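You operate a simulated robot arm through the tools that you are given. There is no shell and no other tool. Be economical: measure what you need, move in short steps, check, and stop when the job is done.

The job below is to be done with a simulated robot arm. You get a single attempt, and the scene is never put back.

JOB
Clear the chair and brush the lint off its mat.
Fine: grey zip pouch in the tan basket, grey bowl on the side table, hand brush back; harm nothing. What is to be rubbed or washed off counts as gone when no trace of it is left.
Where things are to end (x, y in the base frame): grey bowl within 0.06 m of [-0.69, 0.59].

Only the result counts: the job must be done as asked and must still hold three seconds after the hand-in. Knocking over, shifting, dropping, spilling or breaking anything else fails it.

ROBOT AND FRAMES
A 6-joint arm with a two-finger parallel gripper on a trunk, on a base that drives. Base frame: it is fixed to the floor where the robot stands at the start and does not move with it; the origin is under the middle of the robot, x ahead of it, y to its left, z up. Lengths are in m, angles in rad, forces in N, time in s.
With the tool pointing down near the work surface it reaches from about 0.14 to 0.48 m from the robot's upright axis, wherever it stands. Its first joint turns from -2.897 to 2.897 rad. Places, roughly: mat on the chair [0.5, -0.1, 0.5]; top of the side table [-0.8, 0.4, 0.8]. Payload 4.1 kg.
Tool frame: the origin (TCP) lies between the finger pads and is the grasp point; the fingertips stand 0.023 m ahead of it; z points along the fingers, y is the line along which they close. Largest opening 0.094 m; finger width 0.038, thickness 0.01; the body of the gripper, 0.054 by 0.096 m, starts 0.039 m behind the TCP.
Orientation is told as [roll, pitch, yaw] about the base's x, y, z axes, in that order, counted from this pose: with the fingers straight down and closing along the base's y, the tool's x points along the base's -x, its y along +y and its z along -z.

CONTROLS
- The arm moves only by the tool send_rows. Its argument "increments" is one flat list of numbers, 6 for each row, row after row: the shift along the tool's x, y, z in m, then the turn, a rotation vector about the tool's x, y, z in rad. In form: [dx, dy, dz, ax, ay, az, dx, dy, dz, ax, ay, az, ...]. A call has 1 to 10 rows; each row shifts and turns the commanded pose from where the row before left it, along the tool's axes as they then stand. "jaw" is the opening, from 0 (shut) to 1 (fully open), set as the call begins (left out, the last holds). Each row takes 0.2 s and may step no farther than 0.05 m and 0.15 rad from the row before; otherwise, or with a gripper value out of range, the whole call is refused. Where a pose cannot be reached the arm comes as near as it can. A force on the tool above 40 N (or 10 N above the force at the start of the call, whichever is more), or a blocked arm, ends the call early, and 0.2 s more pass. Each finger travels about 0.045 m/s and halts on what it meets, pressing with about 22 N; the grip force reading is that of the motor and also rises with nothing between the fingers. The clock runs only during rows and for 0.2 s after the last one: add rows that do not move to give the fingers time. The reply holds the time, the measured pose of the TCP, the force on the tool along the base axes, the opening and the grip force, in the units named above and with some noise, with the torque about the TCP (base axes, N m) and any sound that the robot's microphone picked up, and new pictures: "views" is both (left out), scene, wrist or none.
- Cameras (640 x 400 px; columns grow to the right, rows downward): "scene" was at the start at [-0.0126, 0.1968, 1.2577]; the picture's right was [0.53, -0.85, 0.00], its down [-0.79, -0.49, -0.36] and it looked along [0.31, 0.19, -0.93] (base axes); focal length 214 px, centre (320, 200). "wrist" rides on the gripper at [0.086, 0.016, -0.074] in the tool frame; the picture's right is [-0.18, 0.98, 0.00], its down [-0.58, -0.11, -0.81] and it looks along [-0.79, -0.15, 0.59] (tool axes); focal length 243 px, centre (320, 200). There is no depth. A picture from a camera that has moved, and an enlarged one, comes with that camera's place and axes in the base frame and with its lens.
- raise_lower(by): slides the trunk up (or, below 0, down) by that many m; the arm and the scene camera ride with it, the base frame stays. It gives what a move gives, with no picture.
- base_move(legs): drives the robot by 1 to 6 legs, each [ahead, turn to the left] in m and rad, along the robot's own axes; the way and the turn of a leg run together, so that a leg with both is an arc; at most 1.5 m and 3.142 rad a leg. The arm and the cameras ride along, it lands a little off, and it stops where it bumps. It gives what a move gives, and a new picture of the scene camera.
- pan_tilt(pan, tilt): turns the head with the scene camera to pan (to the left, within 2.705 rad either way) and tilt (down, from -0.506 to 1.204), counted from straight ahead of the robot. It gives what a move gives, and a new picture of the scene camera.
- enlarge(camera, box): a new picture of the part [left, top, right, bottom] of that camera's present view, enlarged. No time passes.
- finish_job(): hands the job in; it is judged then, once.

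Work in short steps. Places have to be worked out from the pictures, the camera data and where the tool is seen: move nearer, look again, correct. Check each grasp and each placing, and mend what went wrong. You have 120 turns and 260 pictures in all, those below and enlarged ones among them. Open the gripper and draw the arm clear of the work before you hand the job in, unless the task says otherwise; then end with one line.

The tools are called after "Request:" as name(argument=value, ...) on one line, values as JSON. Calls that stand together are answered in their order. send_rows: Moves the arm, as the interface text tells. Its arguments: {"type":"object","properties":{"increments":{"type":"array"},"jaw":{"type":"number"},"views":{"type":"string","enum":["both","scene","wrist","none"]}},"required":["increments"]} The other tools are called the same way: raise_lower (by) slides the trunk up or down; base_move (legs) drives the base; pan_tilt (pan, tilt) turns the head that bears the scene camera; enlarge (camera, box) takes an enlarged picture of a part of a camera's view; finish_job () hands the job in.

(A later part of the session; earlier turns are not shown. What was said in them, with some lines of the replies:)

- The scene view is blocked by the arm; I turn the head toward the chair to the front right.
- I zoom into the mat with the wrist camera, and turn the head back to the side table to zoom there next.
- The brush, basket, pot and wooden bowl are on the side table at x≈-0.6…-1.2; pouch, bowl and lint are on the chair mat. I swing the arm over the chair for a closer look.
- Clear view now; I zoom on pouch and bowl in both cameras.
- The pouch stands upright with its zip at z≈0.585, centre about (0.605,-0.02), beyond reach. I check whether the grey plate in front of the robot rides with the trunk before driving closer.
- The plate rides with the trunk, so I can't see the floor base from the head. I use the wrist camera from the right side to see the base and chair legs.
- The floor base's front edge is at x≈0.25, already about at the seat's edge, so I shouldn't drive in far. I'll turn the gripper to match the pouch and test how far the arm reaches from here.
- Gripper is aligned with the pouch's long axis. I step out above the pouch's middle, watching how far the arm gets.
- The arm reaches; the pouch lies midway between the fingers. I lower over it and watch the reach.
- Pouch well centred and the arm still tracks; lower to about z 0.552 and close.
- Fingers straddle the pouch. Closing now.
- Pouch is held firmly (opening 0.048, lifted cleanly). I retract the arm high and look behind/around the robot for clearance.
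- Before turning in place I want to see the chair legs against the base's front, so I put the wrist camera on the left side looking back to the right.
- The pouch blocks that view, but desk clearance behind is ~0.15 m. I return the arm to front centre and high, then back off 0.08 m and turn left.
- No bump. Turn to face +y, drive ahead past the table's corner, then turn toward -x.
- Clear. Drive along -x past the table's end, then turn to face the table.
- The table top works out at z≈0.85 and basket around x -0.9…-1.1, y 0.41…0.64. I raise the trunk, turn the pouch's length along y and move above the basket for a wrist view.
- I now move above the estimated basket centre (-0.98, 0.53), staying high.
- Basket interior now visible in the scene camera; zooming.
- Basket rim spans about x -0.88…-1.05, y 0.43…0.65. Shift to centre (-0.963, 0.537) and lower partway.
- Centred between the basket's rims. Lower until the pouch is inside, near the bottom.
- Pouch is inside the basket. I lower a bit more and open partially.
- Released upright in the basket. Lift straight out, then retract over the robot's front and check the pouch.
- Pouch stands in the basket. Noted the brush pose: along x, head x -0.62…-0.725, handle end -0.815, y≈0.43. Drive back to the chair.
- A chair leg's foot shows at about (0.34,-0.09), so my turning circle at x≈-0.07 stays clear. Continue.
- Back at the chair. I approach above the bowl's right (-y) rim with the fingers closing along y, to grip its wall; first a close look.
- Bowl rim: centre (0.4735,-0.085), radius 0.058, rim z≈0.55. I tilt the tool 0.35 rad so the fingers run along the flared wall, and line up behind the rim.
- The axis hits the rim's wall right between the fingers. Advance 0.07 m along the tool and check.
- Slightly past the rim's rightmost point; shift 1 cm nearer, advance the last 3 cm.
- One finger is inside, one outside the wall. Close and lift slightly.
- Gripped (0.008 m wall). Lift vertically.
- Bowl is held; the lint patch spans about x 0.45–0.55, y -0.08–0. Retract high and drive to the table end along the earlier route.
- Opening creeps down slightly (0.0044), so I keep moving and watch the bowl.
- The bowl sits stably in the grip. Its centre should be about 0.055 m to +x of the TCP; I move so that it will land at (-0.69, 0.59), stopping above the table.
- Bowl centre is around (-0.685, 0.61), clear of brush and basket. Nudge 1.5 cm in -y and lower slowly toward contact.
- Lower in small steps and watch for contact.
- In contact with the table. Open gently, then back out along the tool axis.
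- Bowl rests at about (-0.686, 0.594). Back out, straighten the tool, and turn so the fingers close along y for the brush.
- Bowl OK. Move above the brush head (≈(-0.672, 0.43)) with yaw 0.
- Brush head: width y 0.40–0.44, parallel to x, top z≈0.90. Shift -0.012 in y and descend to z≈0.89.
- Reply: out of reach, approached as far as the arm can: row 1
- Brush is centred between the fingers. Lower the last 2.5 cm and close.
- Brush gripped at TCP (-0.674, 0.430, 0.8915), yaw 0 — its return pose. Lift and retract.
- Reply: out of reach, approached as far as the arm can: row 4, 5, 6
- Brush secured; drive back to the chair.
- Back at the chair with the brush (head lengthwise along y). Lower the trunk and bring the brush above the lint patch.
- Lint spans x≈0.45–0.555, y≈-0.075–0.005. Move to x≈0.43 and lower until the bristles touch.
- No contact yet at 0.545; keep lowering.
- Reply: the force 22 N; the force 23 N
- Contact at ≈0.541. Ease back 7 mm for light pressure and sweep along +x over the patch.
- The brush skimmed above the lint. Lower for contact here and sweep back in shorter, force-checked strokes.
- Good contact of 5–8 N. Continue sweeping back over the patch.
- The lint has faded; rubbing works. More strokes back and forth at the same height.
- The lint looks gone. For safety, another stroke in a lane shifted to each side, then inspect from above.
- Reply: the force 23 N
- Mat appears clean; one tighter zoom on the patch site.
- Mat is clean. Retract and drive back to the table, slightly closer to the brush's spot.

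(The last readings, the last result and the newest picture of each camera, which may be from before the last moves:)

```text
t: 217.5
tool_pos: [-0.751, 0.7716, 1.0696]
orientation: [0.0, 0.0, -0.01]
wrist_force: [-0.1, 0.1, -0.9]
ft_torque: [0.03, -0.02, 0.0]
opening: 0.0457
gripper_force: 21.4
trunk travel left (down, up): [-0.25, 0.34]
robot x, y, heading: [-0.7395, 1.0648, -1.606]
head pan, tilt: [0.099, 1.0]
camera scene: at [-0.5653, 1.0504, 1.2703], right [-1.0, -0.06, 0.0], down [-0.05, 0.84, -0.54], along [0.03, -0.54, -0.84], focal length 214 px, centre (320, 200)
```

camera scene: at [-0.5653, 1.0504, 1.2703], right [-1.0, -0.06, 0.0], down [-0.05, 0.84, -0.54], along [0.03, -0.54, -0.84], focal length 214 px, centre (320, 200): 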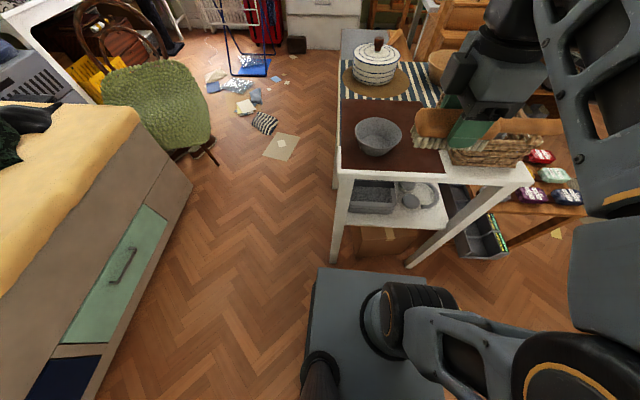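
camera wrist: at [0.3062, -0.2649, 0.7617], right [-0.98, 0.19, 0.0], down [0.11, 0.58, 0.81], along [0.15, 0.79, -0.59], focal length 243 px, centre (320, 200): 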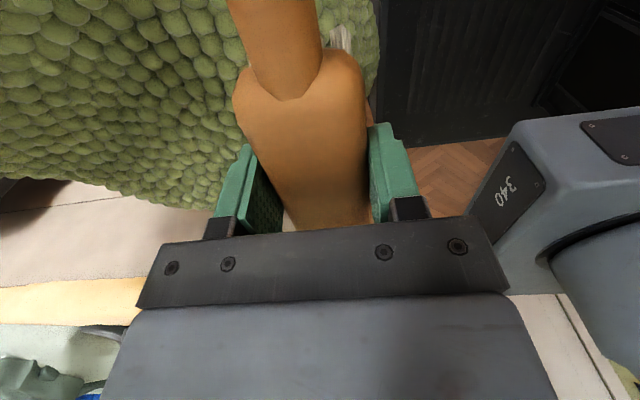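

Nudge the base 3 cm forward, then carry the brush over to its old place, staying high.

Request:
base_move(legs=[[0.035, 0]])

Request:
send_rows(increments=[0, 0, 0, 0, 0, -0.01, -0.0088, -0.035, 0, 0, 0, 0, -0.0088, -0.035, 0, 0, 0, 0, -0.0088, -0.035, 0, 0, 0, 0, -0.0088, -0.035, 0, 0, 0, 0, -0.0088, -0.035, 0, 0, 0, 0, -0.0088, -0.035, 0.01, 0, 0, 0, -0.0088, -0.035, 0.02, 0, 0, 0, -0.0088, -0.035, 0.03, 0, 0, 0])

```text
t: 218.3
tool_pos: [-0.7512, 0.7379, 1.0703]
orientation: [0.0, 0.001, -0.008]
wrist_force: [0.1, 1.6, -0.9]
ft_torque: [-0.01, -0.03, 0.01]
opening: 0.0456
gripper_force: 22.2
trunk travel left (down, up): [-0.25, 0.34]
robot x, y, heading: [-0.7385, 1.028, -1.609]
head pan, tilt: [0.099, 1.0]
camera scene: at [-0.5665, 1.0159, 1.2703], right [-1.0, -0.06, 0.0], down [-0.05, 0.84, -0.54], along [0.03, -0.54, -0.84], focal length 214 px, centre (320, 200)
```

scene: 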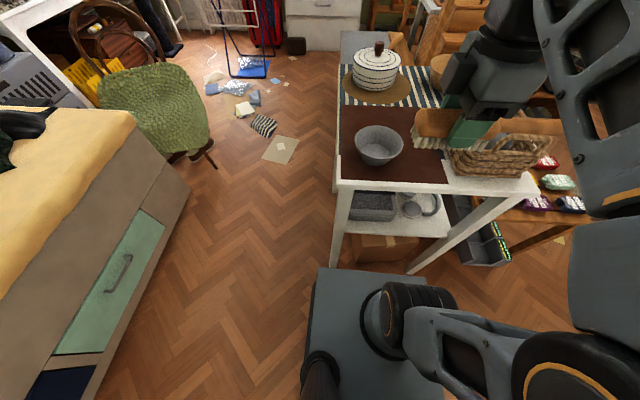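

```text
t: 220.3
tool_pos: [-0.6788, 0.4572, 1.0106]
orientation: [0.0, 0.0, 0.002]
wrist_force: [-0.1, 0.6, -2.0]
ft_torque: [-0.01, -0.02, 0.0]
opening: 0.046
gripper_force: 22.7
trunk travel left (down, up): [-0.25, 0.34]
robot x, y, heading: [-0.7408, 1.028, -1.606]
head pan, tilt: [0.099, 1.0]
camera scene: at [-0.5665, 1.016, 1.2703], right [-1.0, -0.06, 0.0], down [-0.05, 0.84, -0.54], along [0.03, -0.54, -0.84], focal length 214 px, centre (320, 200)
camera wrist: at [-0.7653, 0.4748, 1.0842], right [0.18, 0.98, 0.0], down [0.58, -0.11, 0.81], along [0.79, -0.15, -0.59], focal length 243 px, centre (320, 200)
```

scene: 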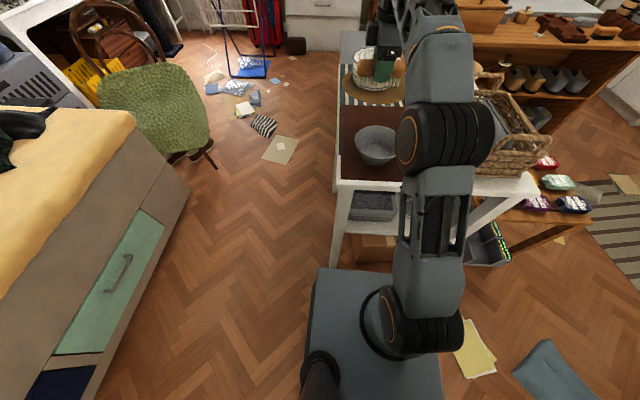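
wrist: 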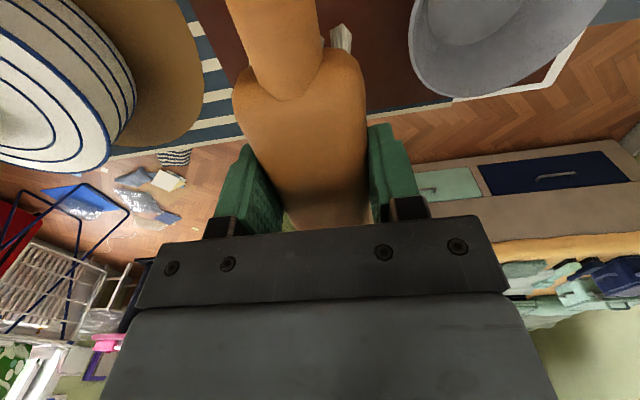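

I raise the trunk 0.1 to keep the elbow as high as during the pick-up, then descend above the brush's spot.

Request:
raise_lower(by=0.1)

Request:
send_rows(increments=[0, 0, 0.04, 0, 0, 0, 0, 0, 0.04, 0, 0, 0, -0.005, -0.027, 0.02, 0, 0, 0, 0, 0, 0.03, 0, 0, 0, 0, 0, 0.03, 0, 0, 0, 0, 0, 0.02, 0, 0, 0])

Request:
enlarge(camera="scene", box=[320, 30, 470, 190])

```text
t: 221.7
tool_pos: [-0.6794, 0.4586, 1.1097]
orientation: [0.002, 0.0, 0.002]
wrist_force: [0.3, -1.0, -1.8]
ft_torque: [0.01, 0.03, 0.0]
opening: 0.0459
gripper_force: 22.2
trunk travel left (down, up): [-0.35, 0.24]
robot x, y, heading: [-0.74, 1.0287, -1.607]
head pan, tilt: [0.099, 1.0]
```

```text
t: 223.1
tool_pos: [-0.6756, 0.43, 0.931]
orientation: [-0.002, -0.001, 0.001]
wrist_force: [0.0, 0.2, -2.0]
ft_torque: [-0.01, 0.0, 0.0]
opening: 0.0455
gripper_force: 21.6
trunk travel left (down, up): [-0.35, 0.24]
robot x, y, heading: [-0.7377, 1.031, -1.606]
head pan, tilt: [0.099, 1.0]
camera scene: at [-0.5664, 1.0156, 1.3703], right [-1.0, -0.06, 0.0], down [-0.05, 0.84, -0.54], along [0.03, -0.54, -0.84], focal length 214 px, centre (320, 200)
camera wrist: at [-0.7619, 0.4476, 1.0043], right [0.18, 0.98, 0.0], down [0.58, -0.11, 0.81], along [0.79, -0.15, -0.59], focal length 243 px, centre (320, 200)
```

scene: 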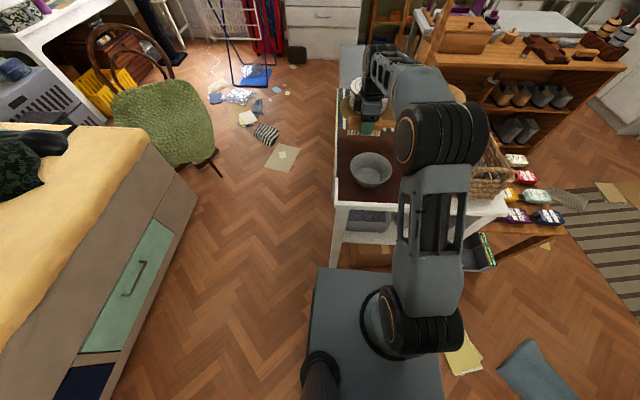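
wrist: 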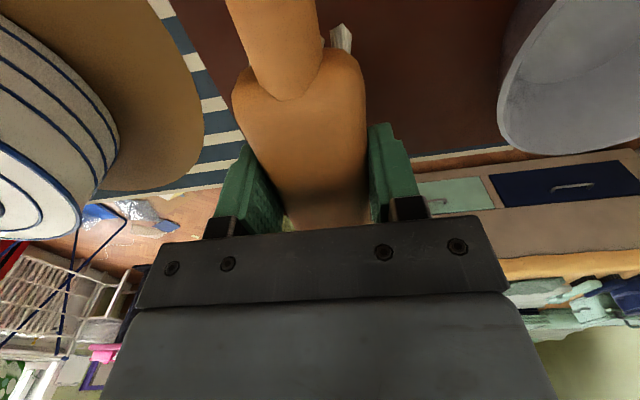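

```text
2.50 times, centred on (395, 110) of scene
camera zoom: at [-0.5664, 1.0156, 1.3703], right [-1.0, -0.06, 0.0], down [-0.05, 0.84, -0.54], along [0.03, -0.54, -0.84], focal length 536 px, centre (132, 425)
```

zoom: 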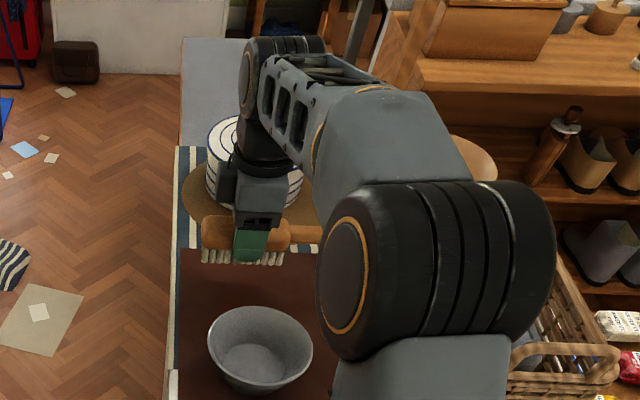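

Aligned with the original place. Descend to near contact in steps.

Request:
send_rows(increments=[0.001, 0, 0.02, 0, 0, 0, 0, 0, 0.02, 0, 0, 0], views="none")

Request:
send_rows(increments=[0, 0, 0.004, 0, 0, 0], views="none")

Request:
send_rows(increments=[0, 0, 0.004, 0, 0, 0], views="none")

```text
t: 223.7
tool_pos: [-0.6764, 0.4311, 0.8903]
orientation: [0.0, -0.002, 0.0]
wrist_force: [-0.4, -0.4, -1.8]
ft_torque: [0.01, -0.04, -0.01]
opening: 0.0456
gripper_force: 22.1
trunk travel left (down, up): [-0.35, 0.24]
robot x, y, heading: [-0.7371, 1.0311, -1.613]
head pan, tilt: [0.099, 1.0]
```

```text
t: 224.1
tool_pos: [-0.6764, 0.431, 0.8859]
orientation: [0.001, 0.0, 0.001]
wrist_force: [0.4, 0.4, -1.0]
ft_torque: [0.0, 0.01, -0.01]
opening: 0.0458
gripper_force: 22.2
trunk travel left (down, up): [-0.35, 0.24]
robot x, y, heading: [-0.7414, 1.0302, -1.606]
head pan, tilt: [0.099, 1.0]
```

```text
t: 224.5
tool_pos: [-0.6747, 0.4309, 0.882]
orientation: [0.002, 0.0, 0.002]
wrist_force: [0.4, -0.5, -1.4]
ft_torque: [0.0, 0.03, 0.03]
opening: 0.046
gripper_force: 21.9
trunk travel left (down, up): [-0.35, 0.24]
robot x, y, heading: [-0.739, 1.0272, -1.609]
head pan, tilt: [0.099, 1.0]
```

Still no contact; continue by 3 mm steps.

Request:
send_rows(increments=[0, 0, 0.003, 0, 0, 0], views="none")

Request:
send_rows(increments=[0, 0, 0.002, 0, 0, 0], views="none")

Request:
enlarge(camera="scene", box=[330, 80, 430, 160])

```text
t: 224.9
tool_pos: [-0.6744, 0.431, 0.8796]
orientation: [0.0, 0.001, 0.002]
wrist_force: [0.0, -0.6, -1.1]
ft_torque: [0.0, -0.04, 0.01]
opening: 0.0458
gripper_force: 22.0
trunk travel left (down, up): [-0.35, 0.24]
robot x, y, heading: [-0.739, 1.0327, -1.609]
head pan, tilt: [0.099, 1.0]
```

```text
t: 225.3
tool_pos: [-0.6749, 0.4307, 0.8778]
orientation: [0.001, 0.001, 0.001]
wrist_force: [-1.0, 0.2, -0.8]
ft_torque: [0.0, 0.03, 0.01]
opening: 0.046
gripper_force: 22.3
trunk travel left (down, up): [-0.35, 0.24]
robot x, y, heading: [-0.7392, 1.0358, -1.61]
head pan, tilt: [0.099, 1.0]
```

```text
5.00 times, centred on (380, 120) of scene
camera zoom: at [-0.5665, 1.0157, 1.3703], right [-1.0, -0.06, 0.0], down [-0.05, 0.84, -0.54], along [0.03, -0.54, -0.84], focal length 1072 px, centre (20, 600)
```

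zoom: 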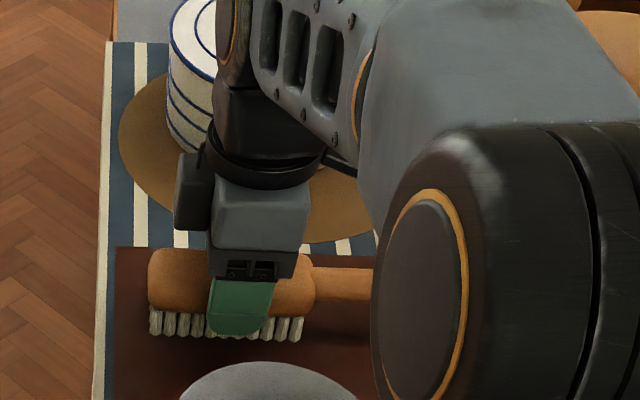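

Bristle tips are within a few mm of the table, as are the fingertips. One more 2 mm step, then open slowly.

Request:
send_rows(increments=[0, 0, 0.002, 0, 0, 0], views="none")

Request:
send_rows(increments=[0, 0, 0, 0, 0, 0, 0, 0, 0, 0, 0, 0, 0, 0, 0, 0, 0, 0, 0, 0, 0, 0, 0, 0], jaw=0.85, views="wrist")

Request:
enlarge(camera="scene", box=[330, 80, 430, 160])

```text
t: 225.7
tool_pos: [-0.6742, 0.4313, 0.8778]
orientation: [-0.003, -0.001, 0.003]
wrist_force: [-0.7, -0.9, 13.2]
ft_torque: [0.24, 0.43, 0.03]
opening: 0.0456
gripper_force: 21.7
trunk travel left (down, up): [-0.35, 0.24]
robot x, y, heading: [-0.7401, 1.029, -1.603]
head pan, tilt: [0.099, 1.0]
```

```text
t: 226.7
tool_pos: [-0.6736, 0.4307, 0.8759]
orientation: [0.0, 0.001, 0.003]
wrist_force: [0.7, 0.3, 0.3]
ft_torque: [-0.02, -0.01, 0.0]
opening: 0.0797
gripper_force: 0.2
trunk travel left (down, up): [-0.35, 0.24]
robot x, y, heading: [-0.7375, 1.0265, -1.605]
head pan, tilt: [0.099, 1.0]
camera wrist: at [-0.7612, 0.4477, 0.9491], right [0.18, 0.98, 0.0], down [0.58, -0.11, 0.81], along [0.79, -0.15, -0.59], focal length 243 px, centre (320, 200)
```

wrist: 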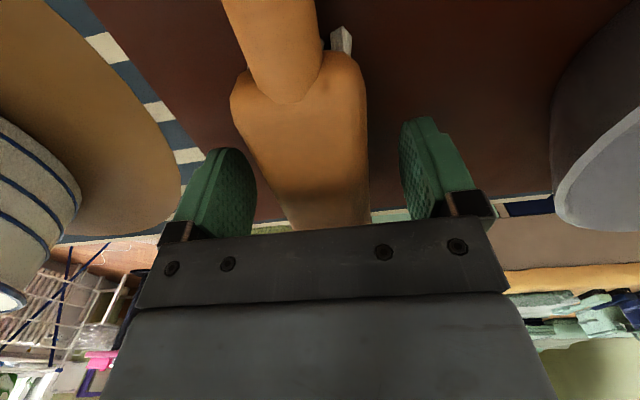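

```text
5.00 times, centred on (380, 120) of scene
camera zoom: at [-0.5665, 1.0158, 1.3703], right [-1.0, -0.06, 0.0], down [-0.05, 0.84, -0.54], along [0.03, -0.54, -0.84], focal length 1072 px, centre (20, 600)
```

zoom: 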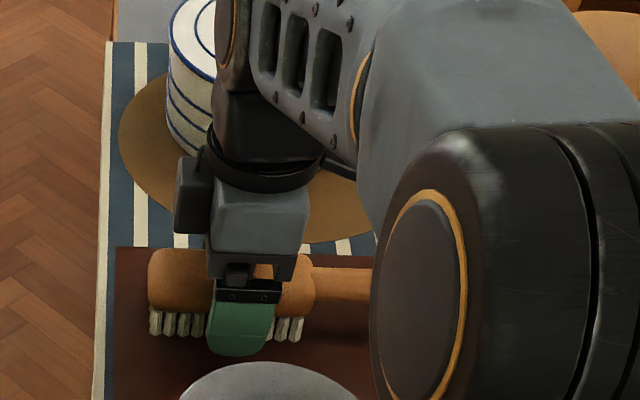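

Released and standing on its bristles. Lift straight up and draw the arm clear, then inspect everything.

Request:
send_rows(increments=[0, 0, -0.02, 0, 0, 0, 0, 0, -0.03, 0, 0, 0, 0, 0, -0.035, 0, 0, 0, 0, 0, -0.035, 0, 0, 0, 0, 0, -0.03, 0, 0, 0], views="none")

Request:
send_rows(increments=[0, 0.035, -0.01, 0, 0, 0, 0, 0.04, -0.01, 0, 0, 0, 0, 0.04, -0.01, 0, 0, 0, 0, 0.04, -0.01, 0, 0, 0, 0, 0.04, 0, 0, 0, 0, 0, 0.04, 0, 0, 0, 0, 0, 0.04, 0, 0, 0, 0, 0.01, 0.03, 0, 0, 0, 0, 0.02, 0.01, 0, 0, 0, 0, 0.02, 0.01, 0, 0, 0, 0])

Request:
enlarge(camera="scene", box=[310, 60, 520, 220])

```text
t: 227.9
tool_pos: [-0.6748, 0.4306, 1.0267]
orientation: [0.001, 0.001, 0.001]
wrist_force: [0.7, 0.2, 0.5]
ft_torque: [0.0, -0.02, -0.02]
opening: 0.0798
gripper_force: 0.1
trunk travel left (down, up): [-0.35, 0.24]
robot x, y, heading: [-0.7359, 1.0305, -1.607]
head pan, tilt: [0.099, 1.0]
```

```text
t: 230.1
tool_pos: [-0.7277, 0.7562, 1.065]
orientation: [-0.001, 0.0, 0.003]
wrist_force: [0.9, 0.8, 0.0]
ft_torque: [0.02, 0.0, 0.03]
opening: 0.0799
gripper_force: 0.0
trunk travel left (down, up): [-0.35, 0.24]
robot x, y, heading: [-0.7378, 1.0324, -1.606]
head pan, tilt: [0.099, 1.0]
camera scene: at [-0.5664, 1.0158, 1.3703], right [-1.0, -0.06, 0.0], down [-0.05, 0.84, -0.54], along [0.03, -0.54, -0.84], focal length 214 px, centre (320, 200)
camera wrist: at [-0.813, 0.773, 1.1398], right [0.18, 0.98, 0.0], down [0.58, -0.11, 0.81], along [0.79, -0.15, -0.59], focal length 243 px, centre (320, 200)
```

scene: 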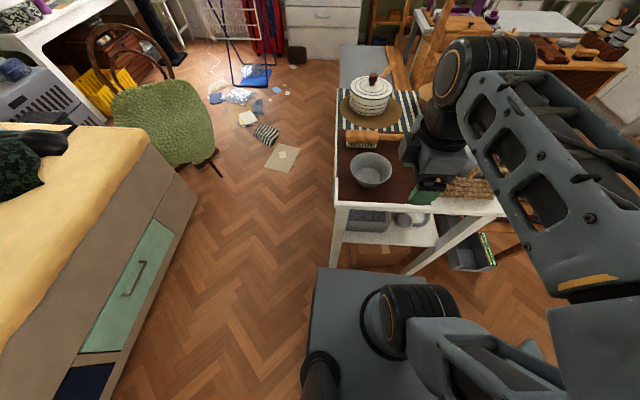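
wrist: 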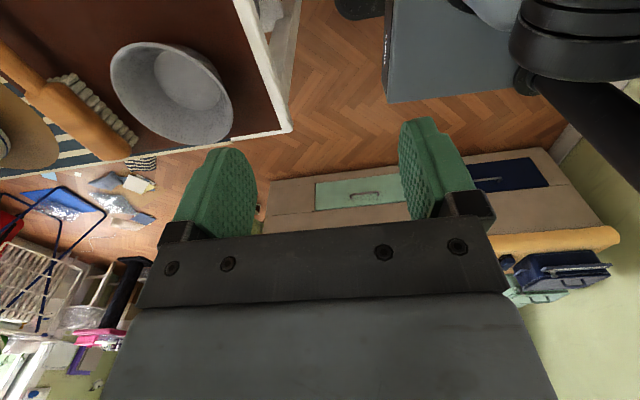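

```text
2.50 times, centred on (415, 140) of scene
camera zoom: at [-0.5664, 1.0158, 1.3703], right [-1.0, -0.06, 0.0], down [-0.05, 0.84, -0.54], along [0.03, -0.54, -0.84], focal length 536 px, centre (82, 350)
```

zoom: 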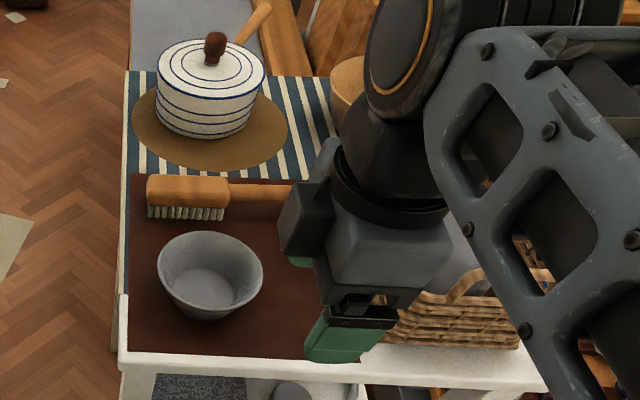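

Brush back in place, bowl in place. A last zoom on the chair mat and basket.

Request:
enlarge(camera="scene", box=[80, 50, 240, 180])

Request:
base_move(legs=[[-0.15, 0]])

Request:
enlarge(camera="scene", box=[310, 40, 520, 200])

```text
3.08 times, centred on (160, 115) of scene
camera zoom: at [-0.5664, 1.0158, 1.3703], right [-1.0, -0.06, 0.0], down [-0.05, 0.84, -0.54], along [0.03, -0.54, -0.84], focal length 660 px, centre (812, 462)
```

zoom: 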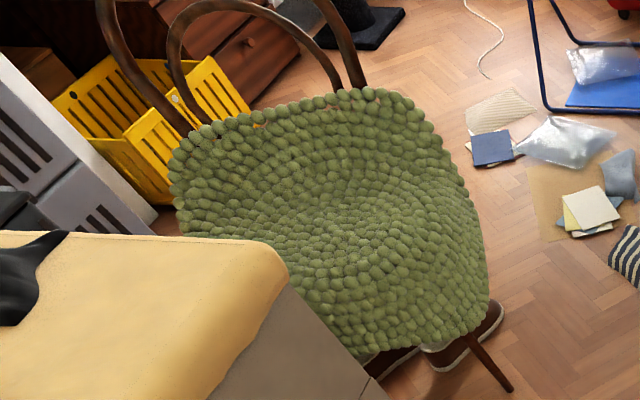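

```text
t: 231.4
tool_pos: [-0.7204, 0.9061, 1.0654]
orientation: [0.0, 0.001, 0.004]
wrist_force: [-0.9, -0.4, -0.1]
ft_torque: [0.0, 0.01, 0.01]
opening: 0.0801
gripper_force: 0.0
trunk travel left (down, up): [-0.35, 0.24]
robot x, y, heading: [-0.7318, 1.1762, -1.601]
head pan, tilt: [0.099, 1.0]
camera scene: at [-0.5615, 1.1655, 1.3703], right [-1.0, -0.07, 0.0], down [-0.06, 0.84, -0.54], along [0.04, -0.54, -0.84], focal length 214 px, centre (320, 200)
```

scene: 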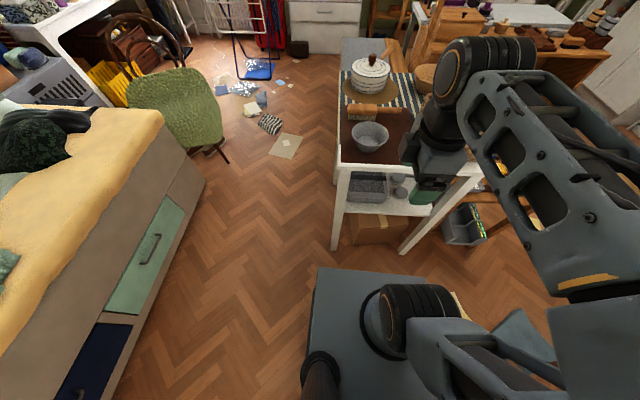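

```text
2.50 times, centred on (415, 120) of scene
camera zoom: at [-0.5615, 1.1655, 1.3703], right [-1.0, -0.07, 0.0], down [-0.06, 0.84, -0.54], along [0.04, -0.54, -0.84], focal length 536 px, centre (82, 400)
```

zoom: 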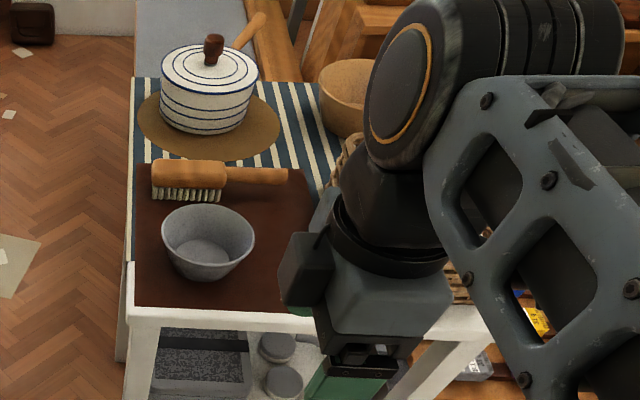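

The mat is clean and empty, the bowl and brush are in place, the pouch is in the basket, and the arm is clear of the table. Handing in.

Request:
finish_job()

```text
The job is handed in.
```

The chair is cleared and no lint shows on its mat; the grey zip pouch is in the tan basket, the grey bowl is on the side table at about (-0.69, 0.59), and the hand brush is back within about 1 cm of where it lay.
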